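You operate a simulated robot arm through the tools that you are given. There is no shell and no other tool. Be economical: measure what you need, move in short steps, check, and stop when the job is done.

Carry out the task below with a simulated robot arm. There is one attempt and no reset: what you move stays moved.

TASK
Put things in order on the top of the tiled table. At the end: the teal pad from the top of the tiled table stands where the purple tube stood; the red jar stands where the grey foam block stood; the white pad stands where the red jar stood; the grey foam block from the top of the tiled table is on the blue board; the purple tube stands where the white pad stood; whatever was shut is shut again. Leave all else as you found it, and nothing knocked over.

It is judged by the outcome, as a careful person would: the job done as asked, and still so three seconds after it is handed in. It fails if anything else is knocked over, pushed out of place, dropped, spilled or broken.

THE ROBOT
A 6-joint arm with a two-finger parallel gripper, fixed in place. Base frame: the origin is at the foot of the arm, x ahead of it, y to its left, z up; the work surface is at about z = 800. Lengths are in mm, angles in rad, forces in N, time in s.
With the tool pointing down near the work surface it reaches from about 240 to 640 mm from the base axis. Its first joint turns from -1.152 to 1.152 rad. Payload 2.7 kg.
The TCP is the grasp point between the finger pads, 23 mm short of the fingertips. In the tool frame z runs along the fingers and y along their closing line. Largest opening 94 mm; finger width 38, thickness 10; the body of the gripper, 54 by 96 mm, starts 39 mm behind the TCP.
Orientation is that of the tool frame in the base frame, as a unit quaternion [x, y, z, w]. With the fingers straight down and closing along the base's y, the tool's x points along the base's -x, its y along +y and its z along -z.

THE INTERFACE
- The arm moves only by the tool move_arm. Its argument "series" is a list of rows, each an object of numbers (a shift or turn left out is 0, a gripper value left out holds the last): "rx", "ry", "rz": the turn, a rotation vector about the tool's x, y, z in degrees; "dx", "dy", "dz": the shift along the tool's x, y, z in m; "fingers": the gripper command, from -1 (shut) to 1 (fully open), values between in proportion. In form: [{"rx": .., "ry": .., "rz": .., "dx": .., "dy": .., "dz": .., "fingers": ..}, ...]. A call has 1 to 10 rows; each row shifts and turns the commanded pose from where the row before left it, along the tool's axes as they then stand. Each row takes 0.2 s and may step no farther than 50 mm and 0.15 rad from the row before; otherwise, or with a gripper value out of range, the whole call is refused. A pose out of reach is approached as far as the arm can. The call stops where the force on the tool passes 40 N (or 10 N more than at its start, if that is more) or the arm is blocked; 0.2 s more then pass. Each finger travels about 45 mm/s and halts on what it meets, pressing with about 31 N; the grip force reading is that of the motor and also rises with nothing between the fingers. The clock runs only during rows and for 0.2 s after the last one: add rows that do not move to give the fingers time. The reply holds the time, the measured pose of the TCP, the force on the tool along the base axes, the opening and the grip force, in the units named above and with some noise.
- Cameras (640 x 400 px; columns grow to the right, rows downward): "scene" is fixed at [78.2, -448.2, 1384.8]; the picture's right is [0.68, -0.73, 0.00], its down [-0.54, -0.51, -0.67] and it looks along [0.49, 0.46, -0.74] (base axes); focal length 279 px, centre (320, 200). "wrist" rides on the gripper at [-39, 0, -44] in the tool frame; the picture's right is [0.00, -1.00, 0.00], its down [0.97, 0.00, -0.24] and it looks along [0.24, 0.00, 0.97] (tool axes); focal length 218 px, centre (320, 200).
- capture(camera): a new picture of that camera. It takes no simulated time.
- locate(camera, pixels): for up to 12 pixels [column, row] of the newest picture of that camera ("zoom" is the newest enlarged one), the place [x, y, z] in the base frame of the surface seen there, good to about 2 mm. It takes no simulated time.
- inspect(camera, box): a new picture of the part [left, top, right, bottom] of that camera's present view, enlarged. It takes no simulated time.
- finish_job(): hands the job in; it is judged then, once.

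Work in short steps. Measure before you move; look again where a grasp or a placing could have gone wrong, and mend it. You have 80 turns and 34 pictures in all, those below and enlarged ones among them. Open the gripper and draw the arm clear of the work before you hand the job in, unless the task says otherwise; then end with one line.

The tools are called after "Request:" as a command line: name --argument value ..., lists and objects as JSON in quotes. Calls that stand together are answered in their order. move_arm: Moves the arm, as the interface text tells. Its arguments: {"type":"object","properties":{"series":{"type":"array","items":{"type":"object","properties":{"rx":{"type":"number"},"ry":{"type":"number"},"rz":{"type":"number"},"dx":{"type":"number"},"dy":{"type":"number"},"dz":{"type":"number"},"fingers":{"type":"number"}}}}},"required":["series"]} The other tools are called the same way: capture (camera) takes a picture; locate (camera, pixels) gives the place of the surface under pixels of a picture; inspect (camera, box) takes an enlarged picture of a part of a camera's view; finish_job () hands the job in.

At the start:

```text
t: 0.0
tcp_pos: [383.2, -59.4, 1119.2]
ee_rot: [0.001, 1.0, 0.0, 0.001]
contact_force: [0.0, -1.2, 0.1]
grip_width: 94.1
finger_force: 0.0
```

scene: 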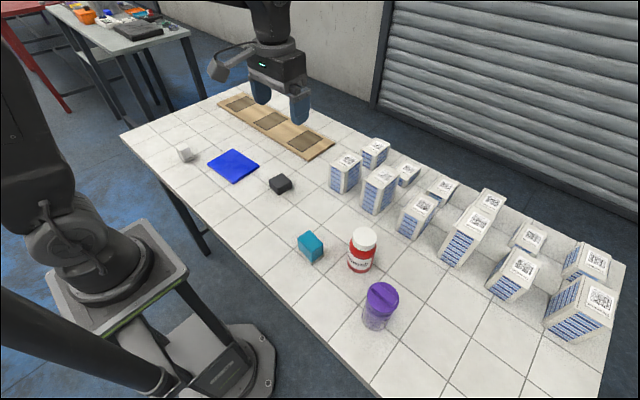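
wrist: 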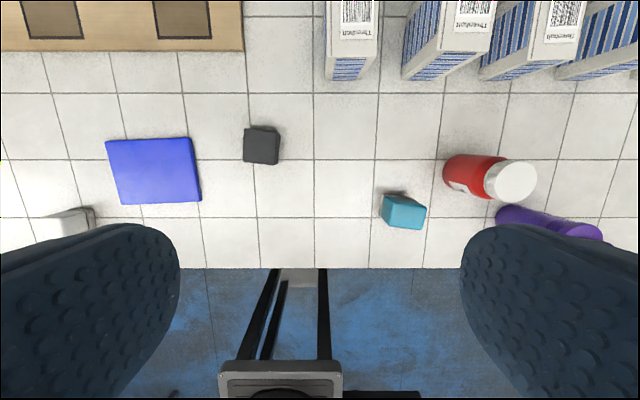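

The scene shows teal pad (311,247), red jar (361,250), purple tube (380,305), grey block (280,184), white pad (184,155), blue board (233,165). I enlarge the picture to measure them.

Request:
inspect --camera "scene" --box '[160, 130, 420, 340]'

Request:
locate --camera "wrist" --pixels '[[262, 143], [246, 130], [279, 132], [406, 212], [388, 200], [425, 208], [513, 181], [120, 145], [190, 140], [198, 200], [122, 203], [60, 228]]'

```text
1.90 times, centred on (290, 235) of scene
```

zoom: 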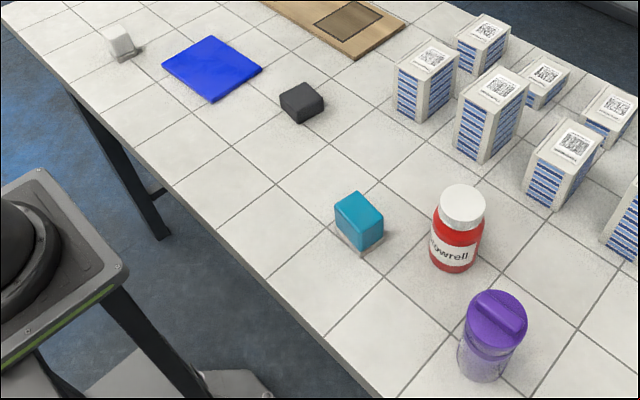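

```text
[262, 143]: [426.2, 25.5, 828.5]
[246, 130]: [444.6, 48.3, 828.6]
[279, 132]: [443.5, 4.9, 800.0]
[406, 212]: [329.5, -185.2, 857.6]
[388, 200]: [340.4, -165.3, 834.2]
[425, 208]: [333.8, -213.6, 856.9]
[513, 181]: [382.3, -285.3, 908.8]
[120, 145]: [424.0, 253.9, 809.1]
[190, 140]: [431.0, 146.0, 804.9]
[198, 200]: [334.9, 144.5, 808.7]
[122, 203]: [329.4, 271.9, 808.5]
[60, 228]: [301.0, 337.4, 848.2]
```

I look closer at the items: the teal one seems to have a pale base, the white one a grey side.

Request:
inspect --camera "scene" --box '[285, 220, 413, 340]'

Request:
inspect --camera "scene" --box '[165, 135, 305, 215]'

```text
3.33 times, centred on (349, 280) of scene
```

zoom: 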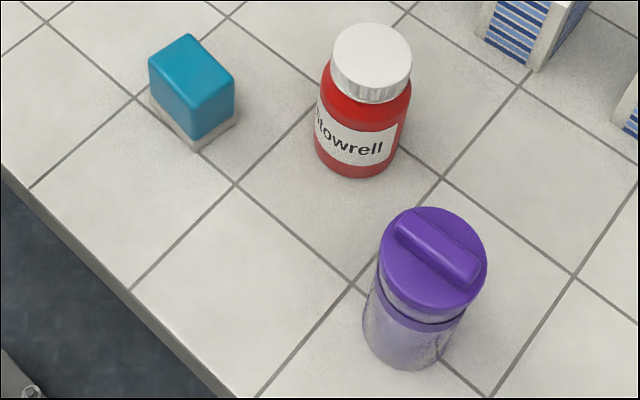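

```text
4.57 times, centred on (235, 175) of scene
```

zoom: 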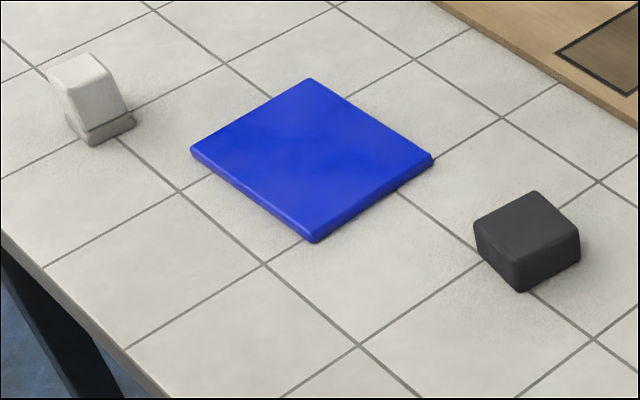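

Now I measure the white pad, board and grey block in the zoomed view, and jar, tube and teal pad in the scene view.

Request:
locate --camera "zoom" --pixels '[[56, 78], [92, 58], [112, 80], [72, 92], [93, 145], [133, 123], [195, 150], [310, 82], [430, 157], [313, 240], [527, 215], [520, 285]]'

Request:
capture --camera "scene"

Request:
locate --camera "scene" --pixels '[[364, 239], [352, 237], [376, 237], [360, 271], [381, 296], [368, 299], [399, 300], [371, 329], [311, 240], [300, 240], [318, 233], [322, 246]]'

```text
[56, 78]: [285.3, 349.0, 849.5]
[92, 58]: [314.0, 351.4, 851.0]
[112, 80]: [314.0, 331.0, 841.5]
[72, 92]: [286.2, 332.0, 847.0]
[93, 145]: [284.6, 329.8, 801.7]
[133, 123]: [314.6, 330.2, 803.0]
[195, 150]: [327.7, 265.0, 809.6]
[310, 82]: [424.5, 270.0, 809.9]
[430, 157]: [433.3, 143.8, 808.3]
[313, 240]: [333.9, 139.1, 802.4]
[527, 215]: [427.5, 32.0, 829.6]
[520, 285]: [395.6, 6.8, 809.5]
```

```text
28 pictures are left
```

scene: 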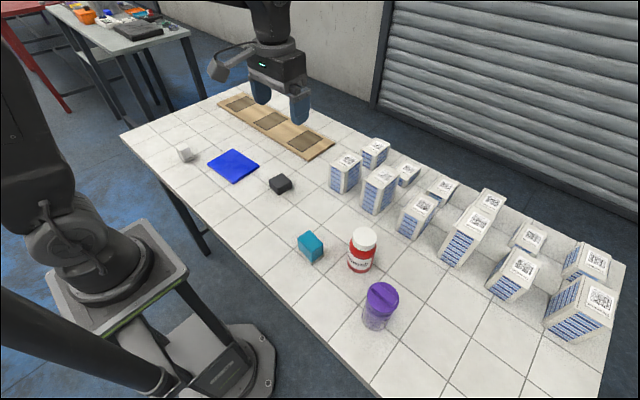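

```text
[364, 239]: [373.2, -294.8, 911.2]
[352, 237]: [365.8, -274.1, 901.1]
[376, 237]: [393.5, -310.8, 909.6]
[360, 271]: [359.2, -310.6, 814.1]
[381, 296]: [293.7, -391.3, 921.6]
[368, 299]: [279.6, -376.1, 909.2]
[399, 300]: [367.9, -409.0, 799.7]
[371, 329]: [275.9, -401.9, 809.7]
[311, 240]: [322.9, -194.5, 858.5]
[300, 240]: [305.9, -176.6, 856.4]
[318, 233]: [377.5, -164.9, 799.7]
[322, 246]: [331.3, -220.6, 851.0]
```

Order without buffering: grey→board, jar→grey's spot, white→jar's spot, tube→white's spot, teal→tube's spot. I first move above the grey block for a close wrist view.

Request:
move_arm --series '[{"dx": -0.008, "dy": 0.0216, "dz": 0.042, "fingers": 1}, {"dx": -0.008, "dy": 0.0216, "dz": 0.042}, {"dx": -0.008, "dy": 0.0216, "dz": 0.042}, {"dx": -0.008, "dy": 0.0216, "dz": 0.042}, {}]'

Request:
capture --camera "wrist"

```text
t: 1.2
tcp_pos: [413.9, 27.5, 951.9]
ee_rot: [0.0, 1.0, 0.0, 0.0]
contact_force: [0.4, 0.2, 0.1]
grip_width: 94.1
finger_force: 0.1
```

```text
27 pictures are left
```

wrist: 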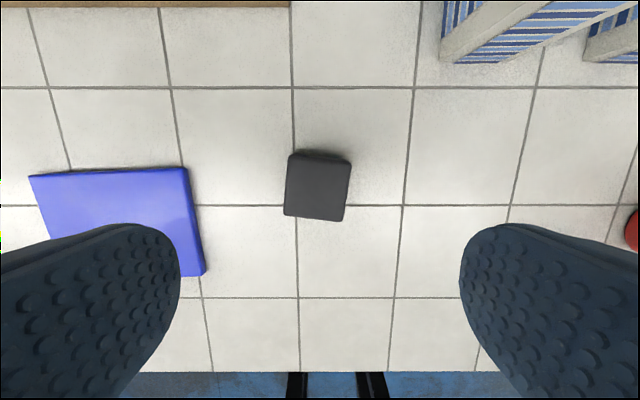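

The grey block's top is around (318,188) with corners (290,157),(350,163),(344,220),(285,215); I measure those and the board.

Request:
locate --camera "wrist" --pixels '[[293, 160], [347, 165], [342, 217], [288, 212], [318, 188], [35, 180], [185, 172], [202, 270]]'

```text
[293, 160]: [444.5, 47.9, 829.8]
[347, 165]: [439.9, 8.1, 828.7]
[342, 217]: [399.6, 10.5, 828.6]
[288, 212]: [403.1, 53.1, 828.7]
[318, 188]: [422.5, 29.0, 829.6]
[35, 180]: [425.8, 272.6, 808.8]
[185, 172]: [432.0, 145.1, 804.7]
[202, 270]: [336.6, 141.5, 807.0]
```

Grey block centre is (421.8, 29.9), yaw about −5.5°, top 829. I align, descend to TCP z≈829 and close.

Request:
move_arm --series '[{"dx": -0.008, "dy": 0.0024}, {"rz": 5.5}, {"dz": 0.045}, {"dz": 0.045}, {"dz": 0.033}, {"fingers": -1}, {}, {}, {}, {}]'

```text
t: 3.4
tcp_pos: [422.7, 29.5, 827.5]
ee_rot: [0.048, 0.999, 0.0, 0.0]
contact_force: [0.3, 0.0, -0.3]
grip_width: 49.1
finger_force: 30.6
```

Gripped (force 30.6 N). I lift 50 mm, straighten, and carry to above the board centre (381, 206).

Request:
move_arm --series '[{"dz": -0.03}, {"dz": -0.03}, {"rz": -5.5}, {"dx": 0.0105, "dy": 0.044}, {"dx": 0.0105, "dy": 0.044}, {"dx": 0.0105, "dy": 0.044}, {"dx": 0.0105, "dy": 0.044}, {}]'

```text
t: 5.2
tcp_pos: [381.8, 205.3, 887.5]
ee_rot: [0.0, 1.0, 0.0, 0.0]
contact_force: [0.1, 0.0, 0.7]
grip_width: 49.2
finger_force: 30.3
```

Held well. I lower to z≈838 (board top ≈809), where the block should just sit.

Request:
move_arm --series '[{"dz": 0.025}, {"dz": 0.02}, {"dz": 0.005}, {}]'

Request:
inspect --camera "scene" --box '[165, 95, 325, 215]'

```text
t: 6.2
tcp_pos: [381.8, 204.4, 838.5]
ee_rot: [0.0, 1.0, 0.001, 0.0]
contact_force: [-1.5, -1.4, 1.9]
grip_width: 48.9
finger_force: 30.6
```

```text
3.33 times, centred on (245, 155) of scene
```

zoom: 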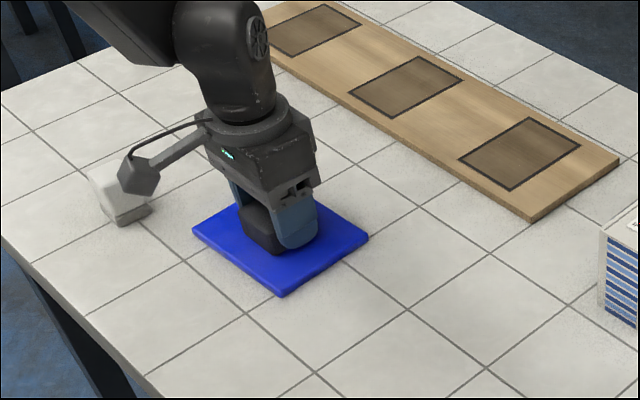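

The block rests on the board. I measure the protruding bracket at zoom (140,175) for clearance, and release.

Request:
locate --camera "zoom" --pixels '[[140, 172], [120, 195], [160, 190], [180, 150], [135, 192], [230, 100], [215, 140]]'

Request:
move_arm --series '[{"fingers": 0.3}, {}, {"fingers": 1}, {"dz": -0.02}, {"dz": -0.045}, {"dz": -0.045}]'

```text
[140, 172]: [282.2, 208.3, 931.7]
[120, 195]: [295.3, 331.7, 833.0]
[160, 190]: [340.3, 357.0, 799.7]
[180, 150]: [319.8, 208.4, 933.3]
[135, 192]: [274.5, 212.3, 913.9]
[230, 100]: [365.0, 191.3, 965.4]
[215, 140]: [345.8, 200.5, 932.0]
```

```text
t: 7.6
tcp_pos: [379.4, 204.9, 949.0]
ee_rot: [0.0, 1.0, 0.0, 0.001]
contact_force: [-0.3, -0.1, -0.3]
grip_width: 93.9
finger_force: 0.0
```

Released. I check the wrist picture later; now I travel above the jar at about (375, −292, 1030).

Request:
move_arm --series '[{"dz": -0.04}, {"dy": -0.0495, "dz": -0.008}, {"dy": -0.0495, "dz": -0.008}, {"dy": -0.0495, "dz": -0.008}, {"dy": -0.0495, "dz": -0.008}, {"dy": -0.0495, "dz": -0.008}, {"dy": -0.0495}, {"dy": -0.0495}, {"dy": -0.0495}, {"dy": -0.0495}]'

Request:
move_arm --series '[{"dy": -0.046}, {}]'

Request:
capture --camera "wrist"

Request:
capture --camera "scene"

```text
refused: row 2 steps farther than a row can; nothing moved
```

```text
t: 8.2
tcp_pos: [380.1, 159.2, 948.7]
ee_rot: [0.0, 1.0, -0.001, 0.0]
contact_force: [-0.4, -0.6, -0.7]
grip_width: 94.0
finger_force: 0.0
```

```text
25 pictures are left
```

wrist: 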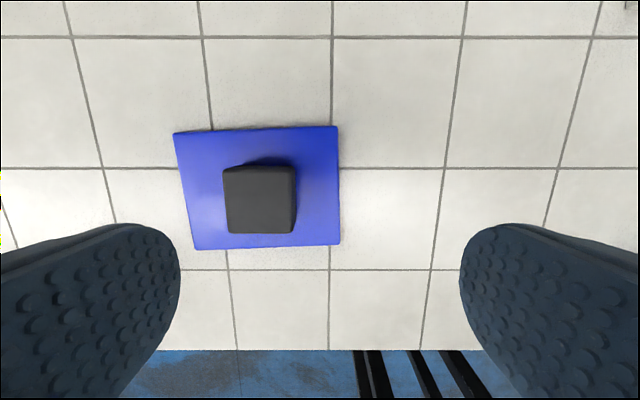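

```text
24 pictures are left
```

scene: 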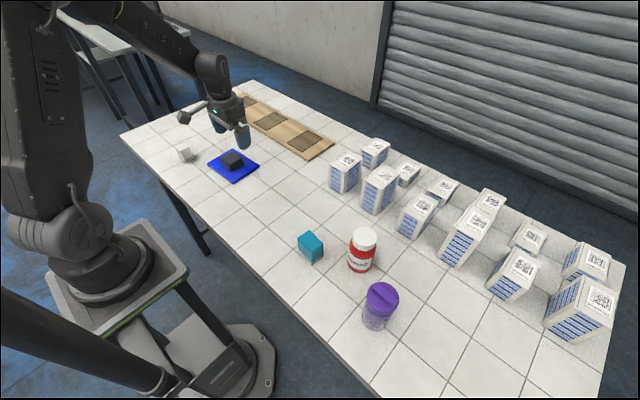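

Grey rests fully on the board. Now I travel to the jar with smaller rows.

Request:
move_arm --series '[{"dz": -0.04}, {"dz": -0.04}, {"dy": -0.049}, {"dy": -0.049}, {"dy": -0.049}, {"dy": -0.049}, {"dy": -0.049}, {"dy": -0.049}, {"dy": -0.049}, {"dy": -0.049}]'

Request:
move_arm --series '[{"dy": -0.049}, {"dy": -0.01}, {}]'

Request:
capture --camera "wrist"

```text
t: 10.4
tcp_pos: [380.5, -233.4, 1025.7]
ee_rot: [-0.001, 1.0, 0.0, -0.001]
contact_force: [-0.7, -0.1, 0.1]
grip_width: 94.1
finger_force: 0.1
```

```text
t: 11.2
tcp_pos: [380.9, -292.3, 1027.6]
ee_rot: [0.0, 1.0, -0.001, 0.001]
contact_force: [0.3, 0.8, -0.1]
grip_width: 94.0
finger_force: 0.1
```

```text
23 pictures are left
```

wrist: 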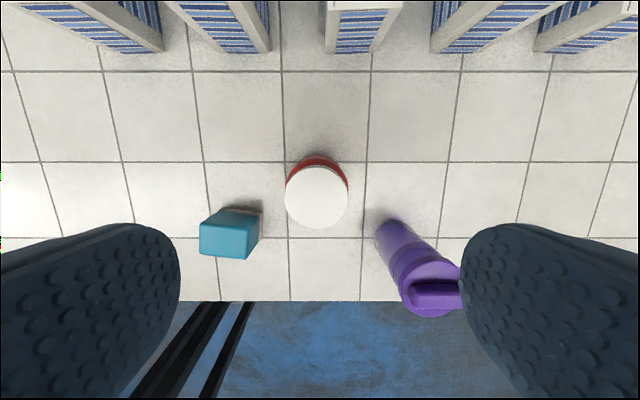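

The jar lid is a disc about (317,197), radius 31 px. I measure its rim, plus teal and tube tops.

Request:
locate --camera "wrist" --pixels '[[317, 197], [289, 197], [345, 197], [317, 169], [317, 224], [320, 159], [204, 227], [252, 230], [247, 256], [203, 252], [436, 294], [385, 226]]'

```text
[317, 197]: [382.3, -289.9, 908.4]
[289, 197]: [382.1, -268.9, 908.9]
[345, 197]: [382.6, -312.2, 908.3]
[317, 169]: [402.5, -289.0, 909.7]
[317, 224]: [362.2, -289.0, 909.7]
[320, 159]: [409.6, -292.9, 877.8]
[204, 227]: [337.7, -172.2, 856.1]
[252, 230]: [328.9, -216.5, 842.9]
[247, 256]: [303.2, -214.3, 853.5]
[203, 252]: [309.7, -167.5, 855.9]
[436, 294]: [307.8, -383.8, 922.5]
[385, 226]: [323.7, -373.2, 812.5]
```

Jar centre (382, −290), top 909. I descend to TCP z≈876 (palm just clear of the lid) and close on the jar body.

Request:
move_arm --series '[{"dx": -0.0015, "dy": 0.002, "dz": 0.04}, {"dz": 0.045}, {"dz": 0.04}, {"dz": 0.0265}, {"fingers": -1}, {}, {}, {}, {}]'

```text
t: 13.2
tcp_pos: [381.8, -291.6, 874.8]
ee_rot: [0.0, 1.0, 0.0, 0.001]
contact_force: [0.4, -0.1, -0.1]
grip_width: 56.9
finger_force: 31.2
```

Gripped at 57 mm on the body. I lift slowly and check the hold.

Request:
move_arm --series '[{"dz": -0.015}, {"dz": -0.025}, {"dz": -0.03}, {"dz": -0.03}, {}]'

Request:
capture --camera "scene"

```text
t: 14.4
tcp_pos: [381.8, -290.6, 978.1]
ee_rot: [0.0, 1.0, 0.0, 0.0]
contact_force: [0.4, -0.4, -2.2]
grip_width: 56.7
finger_force: 30.8
```

```text
22 pictures are left
```

scene: 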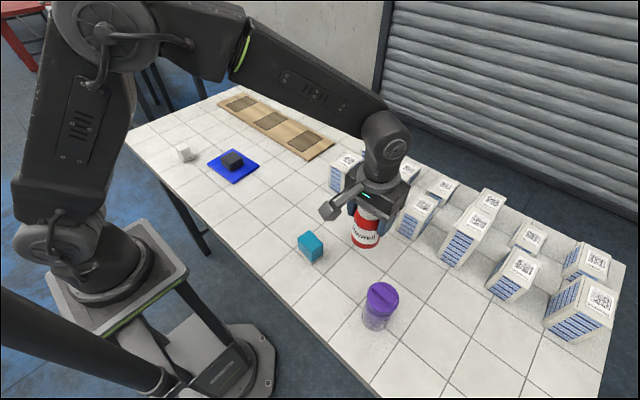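

Jar is held upright, weight about 2 N. I carry it to above grey's old spot (421.5, 30).

Request:
move_arm --series '[{"dx": -0.005, "dy": 0.0401}, {"dx": -0.005, "dy": 0.0401}, {"dx": -0.005, "dy": 0.0401}, {"dx": -0.005, "dy": 0.0401}, {"dx": -0.005, "dy": 0.0401}, {"dx": -0.005, "dy": 0.0401}, {"dx": -0.005, "dy": 0.0401}, {"dx": -0.005, "dy": 0.0401}, {}, {}]'

Request:
move_arm --series '[{"dz": 0.045}, {"dz": 0.04}, {"dz": 0.012}, {}]'

```text
t: 16.6
tcp_pos: [422.8, 29.7, 977.6]
ee_rot: [0.0, 1.0, 0.0, 0.0]
contact_force: [0.5, 0.5, -2.8]
grip_width: 56.8
finger_force: 31.1
```

```text
t: 17.6
tcp_pos: [421.0, 30.6, 879.5]
ee_rot: [-0.001, 1.0, 0.0, 0.0]
contact_force: [-0.2, -0.7, -1.1]
grip_width: 56.7
finger_force: 30.7
```

About 4 mm above the table; I lower the rest gently and watch the force.

Request:
move_arm --series '[{"dz": 0.002}, {"dz": 0.002}, {"dz": 0.001}, {}]'

```text
t: 18.6
tcp_pos: [422.6, 30.7, 875.4]
ee_rot: [0.0, 1.0, 0.0, 0.001]
contact_force: [-1.8, -2.6, 9.1]
grip_width: 56.7
finger_force: 30.6
```

Contact of 9 N shows the jar is on the table. I open and rise clear, then look.

Request:
move_arm --series '[{"fingers": 0.2}, {}, {"fingers": 1}, {}, {"dz": -0.03}, {"dz": -0.045}, {"dz": -0.045}, {"dz": -0.03}, {}]'

Request:
capture --camera "scene"

Request:
locate --camera "scene" --pixels '[[280, 165]]'

```text
t: 20.6
tcp_pos: [422.9, 30.5, 1026.4]
ee_rot: [0.001, 1.0, 0.0, 0.0]
contact_force: [0.2, 0.2, -0.5]
grip_width: 94.1
finger_force: 0.0
```

```text
21 pictures are left
```

scene: 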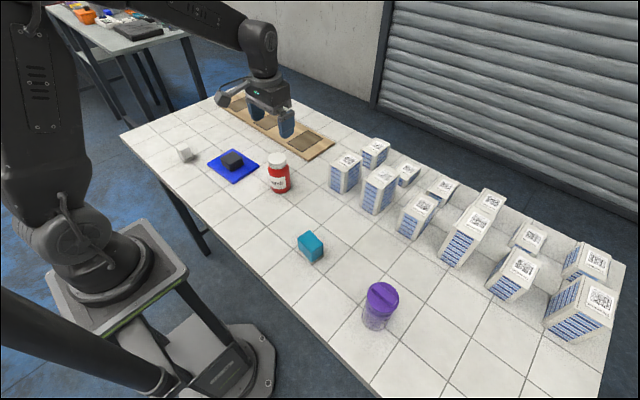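

```text
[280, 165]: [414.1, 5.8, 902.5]
```

Jar stands at grey's spot. Now I go above the white pad (300, 340) for a wrist view.

Request:
move_arm --series '[{"dx": 0.0154, "dy": 0.0388}, {"dx": 0.0154, "dy": 0.0388}, {"dx": 0.0154, "dy": 0.0388}, {"dx": 0.0154, "dy": 0.0388, "dz": 0.014}, {"dx": 0.0154, "dy": 0.0388, "dz": 0.014}, {"dx": 0.0154, "dy": 0.0388, "dz": 0.014}, {"dx": 0.0154, "dy": 0.0388, "dz": 0.014}, {"dx": 0.0154, "dy": 0.0388, "dz": 0.014}, {}]'

Request:
capture --camera "wrist"

```text
t: 22.6
tcp_pos: [299.2, 341.3, 953.4]
ee_rot: [0.0, 1.0, 0.0, 0.0]
contact_force: [0.1, -0.3, -0.2]
grip_width: 93.9
finger_force: 0.0
```

```text
20 pictures are left
```

wrist: 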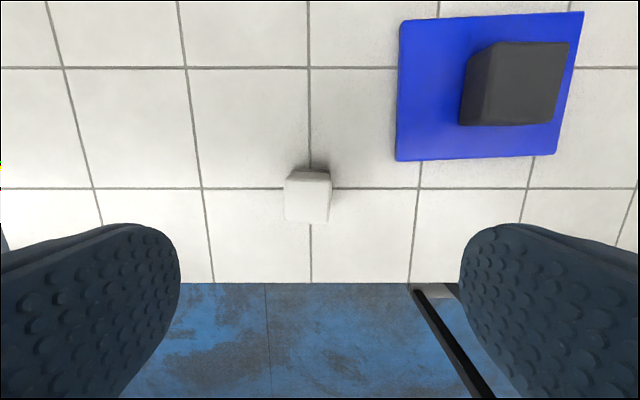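

I enlarge the white pad at (308,197).

Request:
inspect --camera "wrist" --box '[260, 160, 356, 220]'

Request:
locate --camera "wrist" --pixels '[[293, 174], [330, 174], [287, 219], [325, 220], [309, 197], [331, 190]]'

```text
6.67 times, centred on (308, 190) of wrist
```

zoom: 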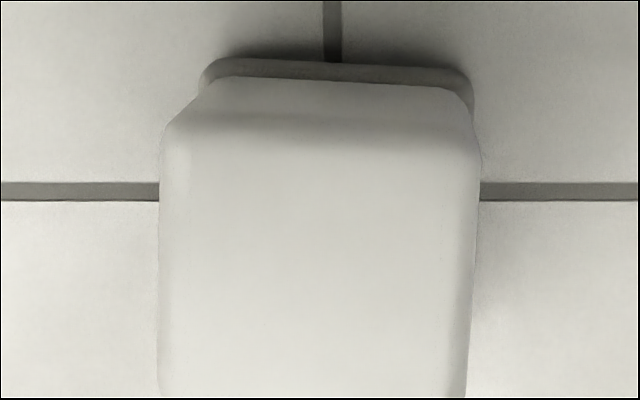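

```text
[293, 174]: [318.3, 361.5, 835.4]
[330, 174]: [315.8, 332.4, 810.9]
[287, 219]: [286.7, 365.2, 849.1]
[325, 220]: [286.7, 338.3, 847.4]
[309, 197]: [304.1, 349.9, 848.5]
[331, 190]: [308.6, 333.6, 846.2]
```

Measure the pad's base rim and top edges in the zoom.

Request:
locate --camera "zoom" --pixels '[[207, 75], [468, 85], [335, 68], [175, 140], [470, 150], [168, 300], [462, 300], [320, 130], [320, 250]]'

```text
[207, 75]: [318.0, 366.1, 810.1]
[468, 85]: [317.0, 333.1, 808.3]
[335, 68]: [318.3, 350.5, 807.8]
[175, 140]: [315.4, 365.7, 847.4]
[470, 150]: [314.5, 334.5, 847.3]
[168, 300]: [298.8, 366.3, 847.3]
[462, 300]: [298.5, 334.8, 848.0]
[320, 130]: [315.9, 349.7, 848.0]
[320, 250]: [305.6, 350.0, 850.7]
```

White pad centre (301.3, 350), top 848, about 33 mm wide, unrotated. I descend to z≈832 and grip.

Request:
move_arm --series '[{"dx": -0.002, "dy": 0.0087}, {"dz": 0.045}, {"dz": 0.045}, {"dz": 0.0315}, {"fingers": -1}, {}, {}, {}, {}, {}]'

Request:
move_arm --series '[{"dz": -0.02}, {"dz": -0.03}, {}]'

Request:
inspect --camera "scene" --box '[140, 95, 300, 195]'

```text
t: 24.8
tcp_pos: [301.8, 348.5, 832.4]
ee_rot: [0.0, 1.0, -0.001, 0.0]
contact_force: [0.0, 0.0, -0.3]
grip_width: 34.8
finger_force: 31.6
```

```text
t: 25.6
tcp_pos: [301.1, 348.8, 882.4]
ee_rot: [0.0, 1.0, 0.001, 0.0]
contact_force: [0.3, -0.4, -0.4]
grip_width: 34.7
finger_force: 31.3
```

```text
4.00 times, centred on (220, 145) of scene
```

zoom: 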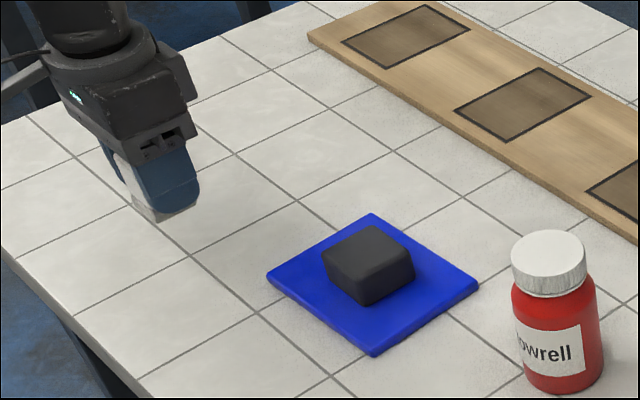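

White pad held complete. I raise it well above jar height and carry it toward the jar's old spot (382, −290).

Request:
move_arm --series '[{"dz": -0.048}, {"dz": -0.048}, {"dx": -0.0058, "dy": -0.0456}, {"dx": -0.0058, "dy": -0.0456}, {"dx": -0.0058, "dy": -0.0456}, {"dx": -0.0058, "dy": -0.0456}, {"dx": -0.0058, "dy": -0.0456}, {"dx": -0.0058, "dy": -0.0456}, {"dx": -0.0058, "dy": -0.0456}, {"dx": -0.0058, "dy": -0.0456}]'

Request:
move_arm --series '[{"dx": -0.0058, "dy": -0.0456}, {"dx": -0.0058, "dy": -0.0456}, {"dx": -0.0058, "dy": -0.0456}, {"dx": -0.0058, "dy": -0.0456}, {"dx": -0.0058, "dy": -0.0456}, {"dx": -0.0058, "dy": -0.0456}, {}, {}]'

```text
t: 27.8
tcp_pos: [348.1, -17.4, 979.7]
ee_rot: [-0.002, 1.0, 0.0, 0.0]
contact_force: [-0.6, 0.4, -0.6]
grip_width: 35.1
finger_force: 30.6
```

```text
t: 29.6
tcp_pos: [383.4, -287.9, 979.3]
ee_rot: [-0.001, 1.0, 0.001, 0.001]
contact_force: [0.0, -0.8, 0.2]
grip_width: 34.9
finger_force: 31.0
```

Now I correct 1–2 mm and lower to just above the table, then gently to contact.

Request:
move_arm --series '[{"dx": 0.0005, "dy": -0.0015, "dz": 0.045}, {"dz": 0.045}, {"dz": 0.04}, {"dz": 0.012}, {"dz": 0.003}, {"dz": 0.0015}, {}]'

```text
t: 31.2
tcp_pos: [381.4, -289.7, 831.5]
ee_rot: [0.0, 1.0, 0.0, 0.001]
contact_force: [0.4, 1.6, 2.9]
grip_width: 34.6
finger_force: 30.6
```

Light contact with the table (2.9 N) at the grasp height. I release and rise, then move to view the tube.

Request:
move_arm --series '[{"fingers": 0.2}, {}, {"fingers": 1}, {}, {"dz": -0.045}, {"dz": -0.045}, {"dz": -0.045}, {"dz": -0.045}, {"dz": -0.02}, {}]'

Request:
move_arm --series '[{"dx": 0.045}, {"dx": 0.04, "dy": -0.02}, {"dy": -0.04}, {"dy": -0.04}, {}]'

Request:
capture --camera "wrist"

Request:
capture --camera "scene"

```text
t: 33.4
tcp_pos: [382.9, -290.7, 1032.5]
ee_rot: [0.0, 1.0, -0.001, 0.0]
contact_force: [0.0, 0.3, -0.3]
grip_width: 94.2
finger_force: 0.1
```

```text
t: 34.6
tcp_pos: [294.7, -391.0, 1031.4]
ee_rot: [0.0, 1.0, 0.0, 0.0]
contact_force: [0.0, 0.7, 0.6]
grip_width: 94.1
finger_force: 0.1
```

```text
17 pictures are left
```

wrist: 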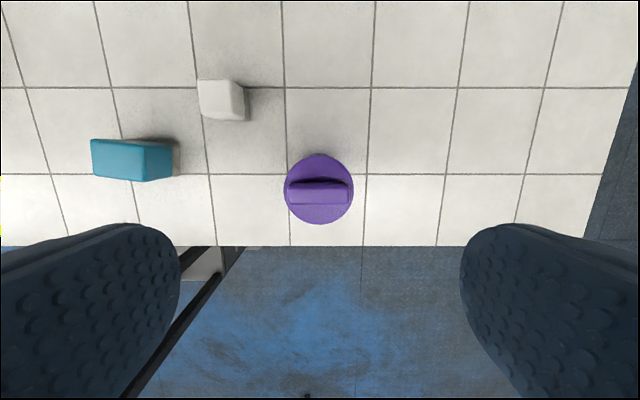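

```text
16 pictures are left
```

scene: 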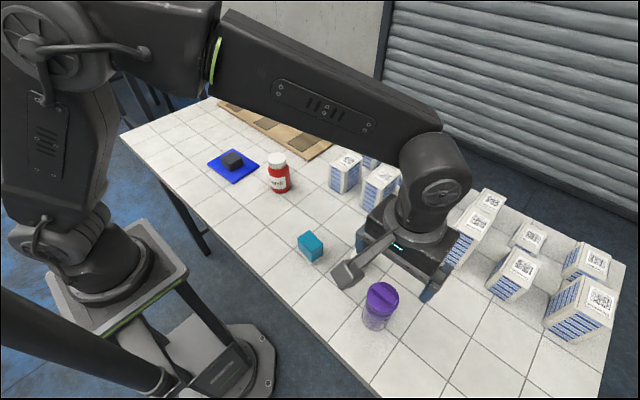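

Tube lid is a disc at (319,189) radius 34, with a bar handle. I measure it.

Request:
locate --camera "wrist" --pixels '[[319, 165], [287, 189], [351, 189], [319, 221], [319, 195], [292, 195], [348, 195], [319, 158], [219, 98], [132, 158]]'

Request:
inspect --camera "scene" --box '[350, 270, 414, 340]'

Request:
locate --camera "zoom" --pixels '[[320, 100], [250, 190], [330, 180], [330, 240], [270, 330], [320, 210], [390, 200]]'

```text
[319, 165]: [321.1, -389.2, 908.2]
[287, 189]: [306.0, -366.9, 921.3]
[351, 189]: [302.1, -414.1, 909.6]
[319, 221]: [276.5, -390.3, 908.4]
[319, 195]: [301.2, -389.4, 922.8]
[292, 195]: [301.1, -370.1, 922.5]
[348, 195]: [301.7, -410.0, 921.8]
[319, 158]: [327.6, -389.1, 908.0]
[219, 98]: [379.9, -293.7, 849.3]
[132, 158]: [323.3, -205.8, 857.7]
```

```text
5.71 times, centred on (382, 305) of scene
```

zoom: 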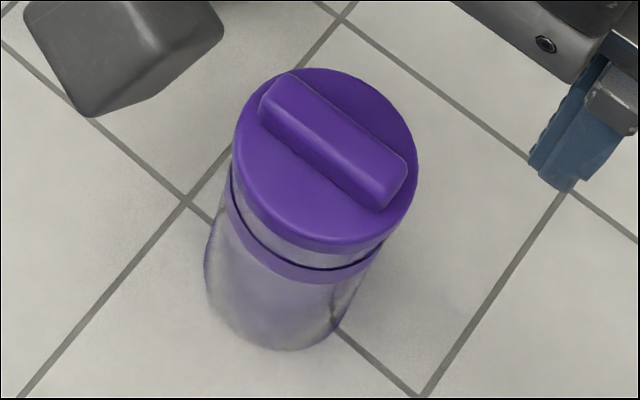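

```text
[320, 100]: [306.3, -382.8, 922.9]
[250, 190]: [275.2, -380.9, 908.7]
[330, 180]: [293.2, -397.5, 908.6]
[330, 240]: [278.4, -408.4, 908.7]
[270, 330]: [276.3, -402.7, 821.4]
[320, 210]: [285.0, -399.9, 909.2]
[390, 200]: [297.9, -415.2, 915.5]
```

Tube axis is (302, −389.5), lid Ø≈51, handle top 922.5. The palm limits me to z≈887, so the fingers take the band/upper body; I descend, grip, and test-lift a little.

Request:
move_arm --series '[{"dx": -0.0072, "dy": 0.001, "dz": 0.04}, {"dz": 0.045}, {"dz": 0.04}, {"dz": 0.0195}, {"fingers": -1}, {}, {}, {}, {}]'

Request:
inspect --camera "scene" --box '[330, 210, 458, 350]'

```text
t: 36.6
tcp_pos: [303.2, -389.1, 887.8]
ee_rot: [0.0, 1.0, -0.001, 0.001]
contact_force: [-0.6, -0.3, 0.4]
grip_width: 52.8
finger_force: 30.5
```

```text
2.86 times, centred on (394, 280) of scene
```

zoom: 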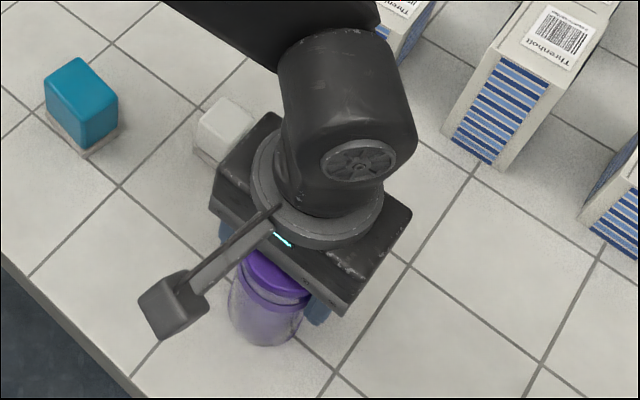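

Gripped at 52.8 mm. Test lift of 12 mm, then look whether the whole tube comes along.

Request:
move_arm --series '[{"dz": -0.004}, {"dz": -0.008}, {"dz": -0.018}, {}]'

Request:
inspect --camera "scene" --box '[330, 210, 458, 350]'

```text
t: 37.6
tcp_pos: [303.0, -388.8, 917.6]
ee_rot: [0.0, 1.0, 0.0, 0.0]
contact_force: [0.3, 0.4, 0.1]
grip_width: 52.9
finger_force: 30.8
```

```text
2.86 times, centred on (394, 280) of scene
```

zoom: 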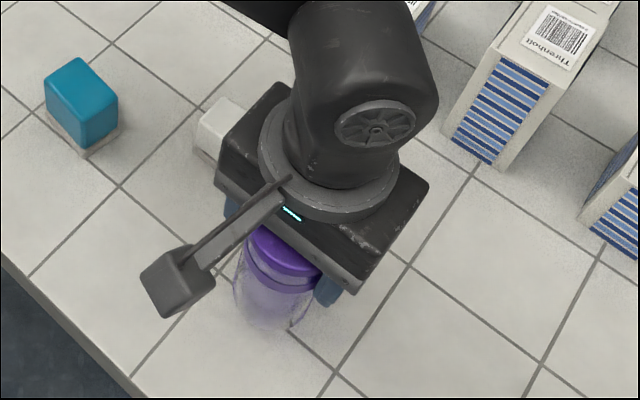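

The whole tube came up. I raise it further and carry it along x≈302 to white's old spot (301.3, 350).

Request:
move_arm --series '[{"dz": -0.04}, {"dz": -0.042}, {"dy": 0.0435}, {"dy": 0.0435}, {"dy": 0.0435}, {"dy": 0.0435}, {"dy": 0.0435}, {"dy": 0.0435}, {"dy": 0.0435}, {"dy": 0.0435}]'

Request:
move_arm --series '[{"dy": 0.0435}, {"dy": 0.0435}, {"dy": 0.0435}, {"dy": 0.0435}, {"dy": 0.0435}, {"dy": 0.0435}, {"dy": 0.0435}, {"dy": 0.0435}, {"dy": 0.0425}, {}]'

```text
t: 39.8
tcp_pos: [302.9, -40.9, 999.4]
ee_rot: [0.0, 1.0, 0.001, 0.0]
contact_force: [0.2, 0.6, -0.6]
grip_width: 53.1
finger_force: 30.8
```

```text
t: 42.0
tcp_pos: [305.2, 349.0, 1000.5]
ee_rot: [0.0, 1.0, 0.001, 0.0]
contact_force: [0.1, 0.4, -0.5]
grip_width: 53.0
finger_force: 31.0
```

I lower to z≈893 first and check the position.

Request:
move_arm --series '[{"dz": 0.045}, {"dz": 0.042}, {"dz": 0.02}, {}, {}]'

```text
t: 43.2
tcp_pos: [304.7, 349.2, 892.4]
ee_rot: [0.0, 1.0, 0.0, 0.0]
contact_force: [0.5, 0.4, -0.2]
grip_width: 52.7
finger_force: 31.7
```

I correct by about −2 mm in x and lower the last millimetres.

Request:
move_arm --series '[{"dx": 0.002, "dy": 0.001}, {"dz": 0.002}, {"dz": 0.002}, {"dz": 0.001}, {}]'

```text
t: 44.4
tcp_pos: [302.7, 349.9, 887.8]
ee_rot: [0.0, 1.0, 0.0, 0.0]
contact_force: [1.0, -1.0, 0.1]
grip_width: 53.0
finger_force: 31.0
```

Still no contact (0.1 N); I lower another 1 mm steps.

Request:
move_arm --series '[{"dz": 0.001}, {}]'

```text
t: 45.0
tcp_pos: [304.0, 349.9, 887.2]
ee_rot: [0.0, 1.0, 0.0, 0.001]
contact_force: [-0.1, -1.7, 3.9]
grip_width: 52.9
finger_force: 30.8
```

Contact at 3.9 N. I release and rise straight up.

Request:
move_arm --series '[{"fingers": 0.2}, {}, {"fingers": 1}, {}, {"dz": -0.03}, {"dz": -0.045}, {"dz": -0.045}, {"dz": -0.03}, {}]'

Request:
capture --camera "wrist"

Request:
capture --camera "scene"

Request:
locate --camera "wrist" --pixels '[[319, 195], [319, 165], [319, 215], [287, 189], [351, 189]]'

```text
t: 47.0
tcp_pos: [303.0, 349.8, 1036.8]
ee_rot: [0.001, 1.0, 0.0, 0.0]
contact_force: [0.5, 0.1, 0.5]
grip_width: 94.1
finger_force: 0.0
```

```text
12 pictures are left
```

wrist: 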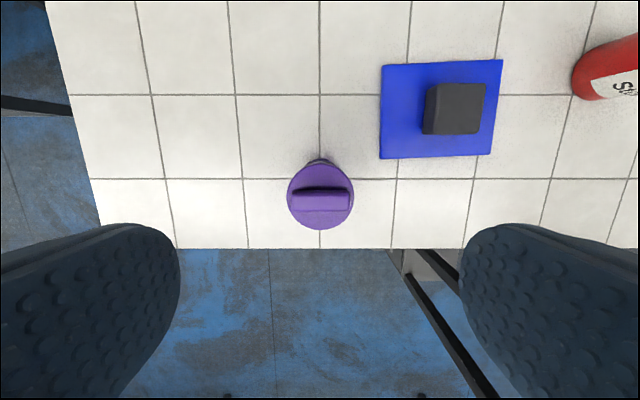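

```text
11 pictures are left
```

scene: 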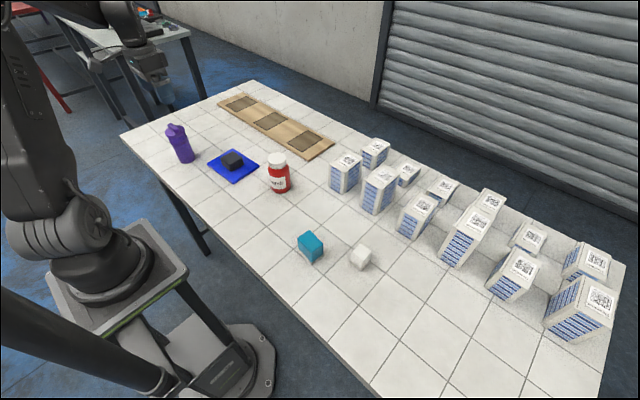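

```text
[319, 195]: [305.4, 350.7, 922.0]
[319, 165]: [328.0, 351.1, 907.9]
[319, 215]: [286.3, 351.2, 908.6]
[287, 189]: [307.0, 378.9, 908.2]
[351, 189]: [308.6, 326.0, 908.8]
```

Tube stands in white's spot. Now I go back above the teal pad (322, −193).

Request:
move_arm --series '[{"dx": -0.0015, "dy": -0.0452}, {"dx": -0.0015, "dy": -0.0452}, {"dx": -0.0015, "dy": -0.0452}, {"dx": -0.0015, "dy": -0.0452}, {"dx": -0.0015, "dy": -0.0452}, {"dx": -0.0015, "dy": -0.0452}, {"dx": -0.0015, "dy": -0.0452}, {"dx": -0.0015, "dy": -0.0452}, {"dx": -0.0015, "dy": -0.0452}, {"dx": -0.0015, "dy": -0.0452}]'

Request:
move_arm --series '[{"dx": -0.0015, "dy": -0.0452, "dz": 0.01}, {"dx": -0.0015, "dy": -0.0452, "dz": 0.01}, {"dz": 0.04}, {}]'

Request:
inspect --camera "wrist" --box '[240, 130, 400, 250]'

```text
t: 49.2
tcp_pos: [317.2, -103.2, 1036.6]
ee_rot: [-0.001, 1.0, 0.0, 0.0]
contact_force: [0.1, 0.0, -0.2]
grip_width: 93.9
finger_force: 0.0
```

```text
t: 50.2
tcp_pos: [319.9, -191.9, 977.1]
ee_rot: [0.0, 1.0, -0.001, 0.0]
contact_force: [-0.2, 0.8, 0.4]
grip_width: 94.2
finger_force: 0.0
```

```text
3.33 times, centred on (320, 190) of wrist
```

zoom: 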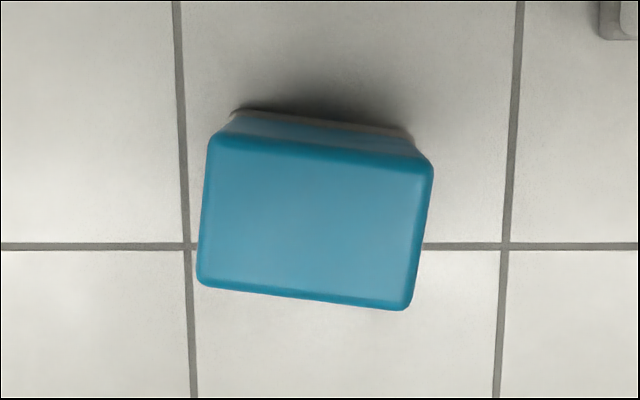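

The teal pad is slightly rotated; I measure its top corners and base rim.

Request:
locate --camera "zoom" --pixels '[[216, 142], [428, 168], [405, 303], [202, 280], [315, 222], [322, 150], [300, 290], [206, 215], [422, 235], [238, 114], [408, 135]]'

```text
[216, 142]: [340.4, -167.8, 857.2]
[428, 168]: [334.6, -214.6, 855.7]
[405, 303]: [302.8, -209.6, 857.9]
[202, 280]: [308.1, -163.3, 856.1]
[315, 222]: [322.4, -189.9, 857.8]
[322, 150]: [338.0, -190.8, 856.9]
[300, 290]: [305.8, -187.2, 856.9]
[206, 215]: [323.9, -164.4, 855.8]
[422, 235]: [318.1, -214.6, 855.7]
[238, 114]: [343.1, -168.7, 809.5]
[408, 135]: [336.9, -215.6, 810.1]
```

Teal centre (321.7, −189.2), yaw ≈ −7°, width 50 mm. I align, descend to z≈836 and grip.

Request:
move_arm --series '[{"dx": -0.0018, "dy": 0.0025}, {"rz": 7}, {"dz": 0.048}, {"dz": 0.048}, {"dz": 0.045}, {"fingers": -1}, {}, {}, {}]'

Request:
move_arm --series '[{"dz": -0.02}, {"dz": -0.04}, {}]'

Request:
capture --camera "scene"

```text
t: 52.2
tcp_pos: [321.7, -188.0, 836.5]
ee_rot: [0.061, 0.998, 0.0, 0.0]
contact_force: [-0.2, 0.3, -0.5]
grip_width: 52.6
finger_force: 31.0
```

```text
t: 53.0
tcp_pos: [322.4, -188.7, 896.5]
ee_rot: [0.061, 0.998, 0.0, 0.0]
contact_force: [-0.1, 0.3, -0.9]
grip_width: 52.5
finger_force: 31.0
```

```text
9 pictures are left
```

scene: 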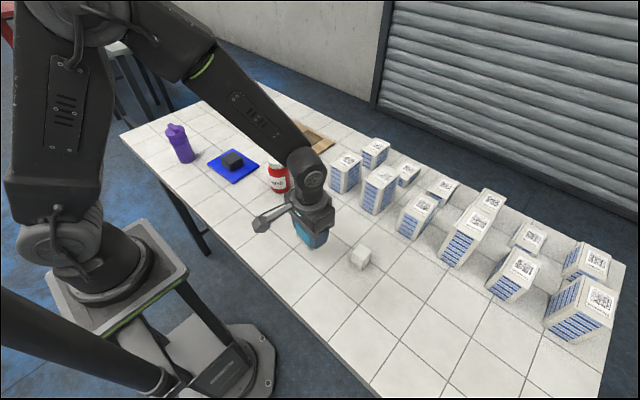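

Held. I straighten and carry it to the tube's old spot (302, −389.5).

Request:
move_arm --series '[{"rz": -7}, {"dx": 0.004, "dy": -0.0402}, {"dx": 0.004, "dy": -0.0402}, {"dx": 0.004, "dy": -0.0402}, {"dx": 0.004, "dy": -0.0402}, {"dx": 0.004, "dy": -0.0402}, {}, {"dz": 0.035}, {"dz": 0.02}, {}]'

```text
t: 55.2
tcp_pos: [301.5, -391.3, 841.0]
ee_rot: [0.0, 1.0, 0.0, 0.0]
contact_force: [0.1, 0.2, -0.9]
grip_width: 52.4
finger_force: 30.9
```

Near the spot, 5 mm above the table. I nudge +1.5 mm in y and lower to contact.

Request:
move_arm --series '[{"dy": 0.0012}, {"dz": 0.002}, {"dz": 0.002}, {"dz": 0.001}, {}]'

```text
t: 56.4
tcp_pos: [301.6, -388.4, 835.5]
ee_rot: [0.0, 1.0, 0.0, 0.0]
contact_force: [-0.1, 0.2, -1.0]
grip_width: 52.5
finger_force: 30.5
```

No contact yet; I step 1 mm lower twice.

Request:
move_arm --series '[{"dz": 0.001}, {}]'

```text
t: 57.0
tcp_pos: [301.8, -389.7, 834.6]
ee_rot: [0.0, 1.0, 0.001, 0.0]
contact_force: [-1.0, 2.2, 8.1]
grip_width: 52.5
finger_force: 30.9
```

Contact at 8 N. I release, rise, and draw the arm back to about its starting place.

Request:
move_arm --series '[{"fingers": 0.2}, {}, {"fingers": 1}, {}, {"dz": -0.03}, {"dz": -0.045}, {"dz": -0.045}, {"dz": -0.045}, {"dz": -0.04}, {}]'

Request:
capture --camera "wrist"

Request:
move_arm --series '[{"dx": -0.012, "dy": 0.046}, {"dx": -0.012, "dy": 0.046}, {"dx": -0.012, "dy": 0.046}, {"dx": -0.012, "dy": 0.046}, {"dx": -0.012, "dy": 0.046}, {"dx": -0.012, "dy": 0.046}, {"dx": -0.012, "dy": 0.046}, {"dz": -0.045}, {"dz": -0.035}, {}]'

Request:
capture --camera "scene"

Request:
capture --camera "wrist"

```text
t: 59.2
tcp_pos: [300.6, -389.3, 1041.7]
ee_rot: [0.0, 1.0, -0.001, 0.0]
contact_force: [0.3, 0.0, 0.2]
grip_width: 94.2
finger_force: 0.0
```

```text
8 pictures are left
```

wrist: 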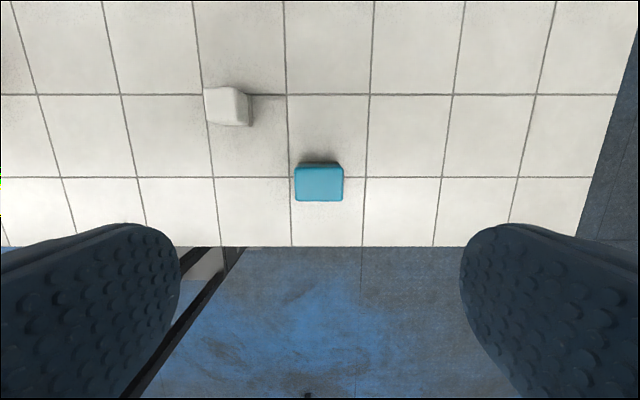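

```text
t: 61.4
tcp_pos: [385.7, -67.6, 1120.7]
ee_rot: [0.001, 1.0, 0.001, 0.0]
contact_force: [0.3, -0.2, -0.1]
grip_width: 94.0
finger_force: 0.1
```

```text
7 pictures are left
```

scene: 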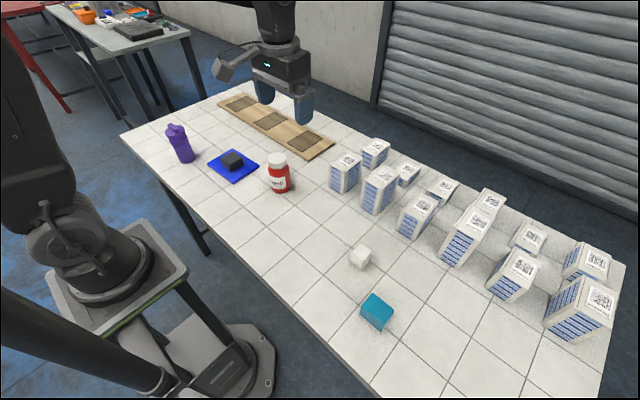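

```text
6 pictures are left
```

wrist: 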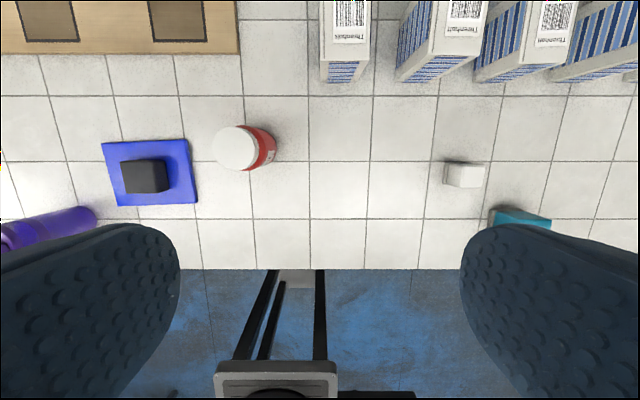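

The teal pad in the scene view (377,312) looks a bit odd at its base; I enlarge it.

Request:
inspect --camera "scene" --box '[335, 235, 415, 340]'

Request:
locate --camera "zoom" --pixels '[[195, 100], [300, 260], [340, 240], [390, 290], [330, 320], [300, 360], [340, 370]]'

```text
3.81 times, centred on (375, 288) of scene
```

zoom: 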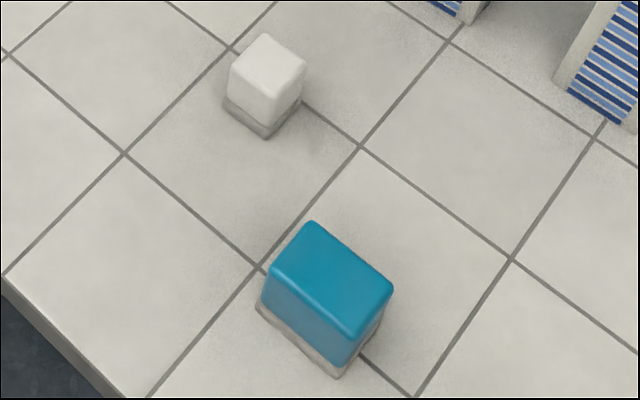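

```text
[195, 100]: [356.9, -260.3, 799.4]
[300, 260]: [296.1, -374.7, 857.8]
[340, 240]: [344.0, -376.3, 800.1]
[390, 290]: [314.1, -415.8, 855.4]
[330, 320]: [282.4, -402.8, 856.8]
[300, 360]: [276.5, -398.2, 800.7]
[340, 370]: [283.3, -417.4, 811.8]
```

The teal pad stands upright on its base at the tube's spot (top 857 mm), and every other item is upright in its place. The arm is clear, so I hand the job in.

Request:
finish_job

```text
The job is handed in.
```

The job is done and handed in: teal pad at the tube's old spot, red jar at the grey block's, white pad at the jar's, purple tube at the white pad's, and the grey block on the blue board. Nothing was knocked over, and the jar and tube lids stayed shut.
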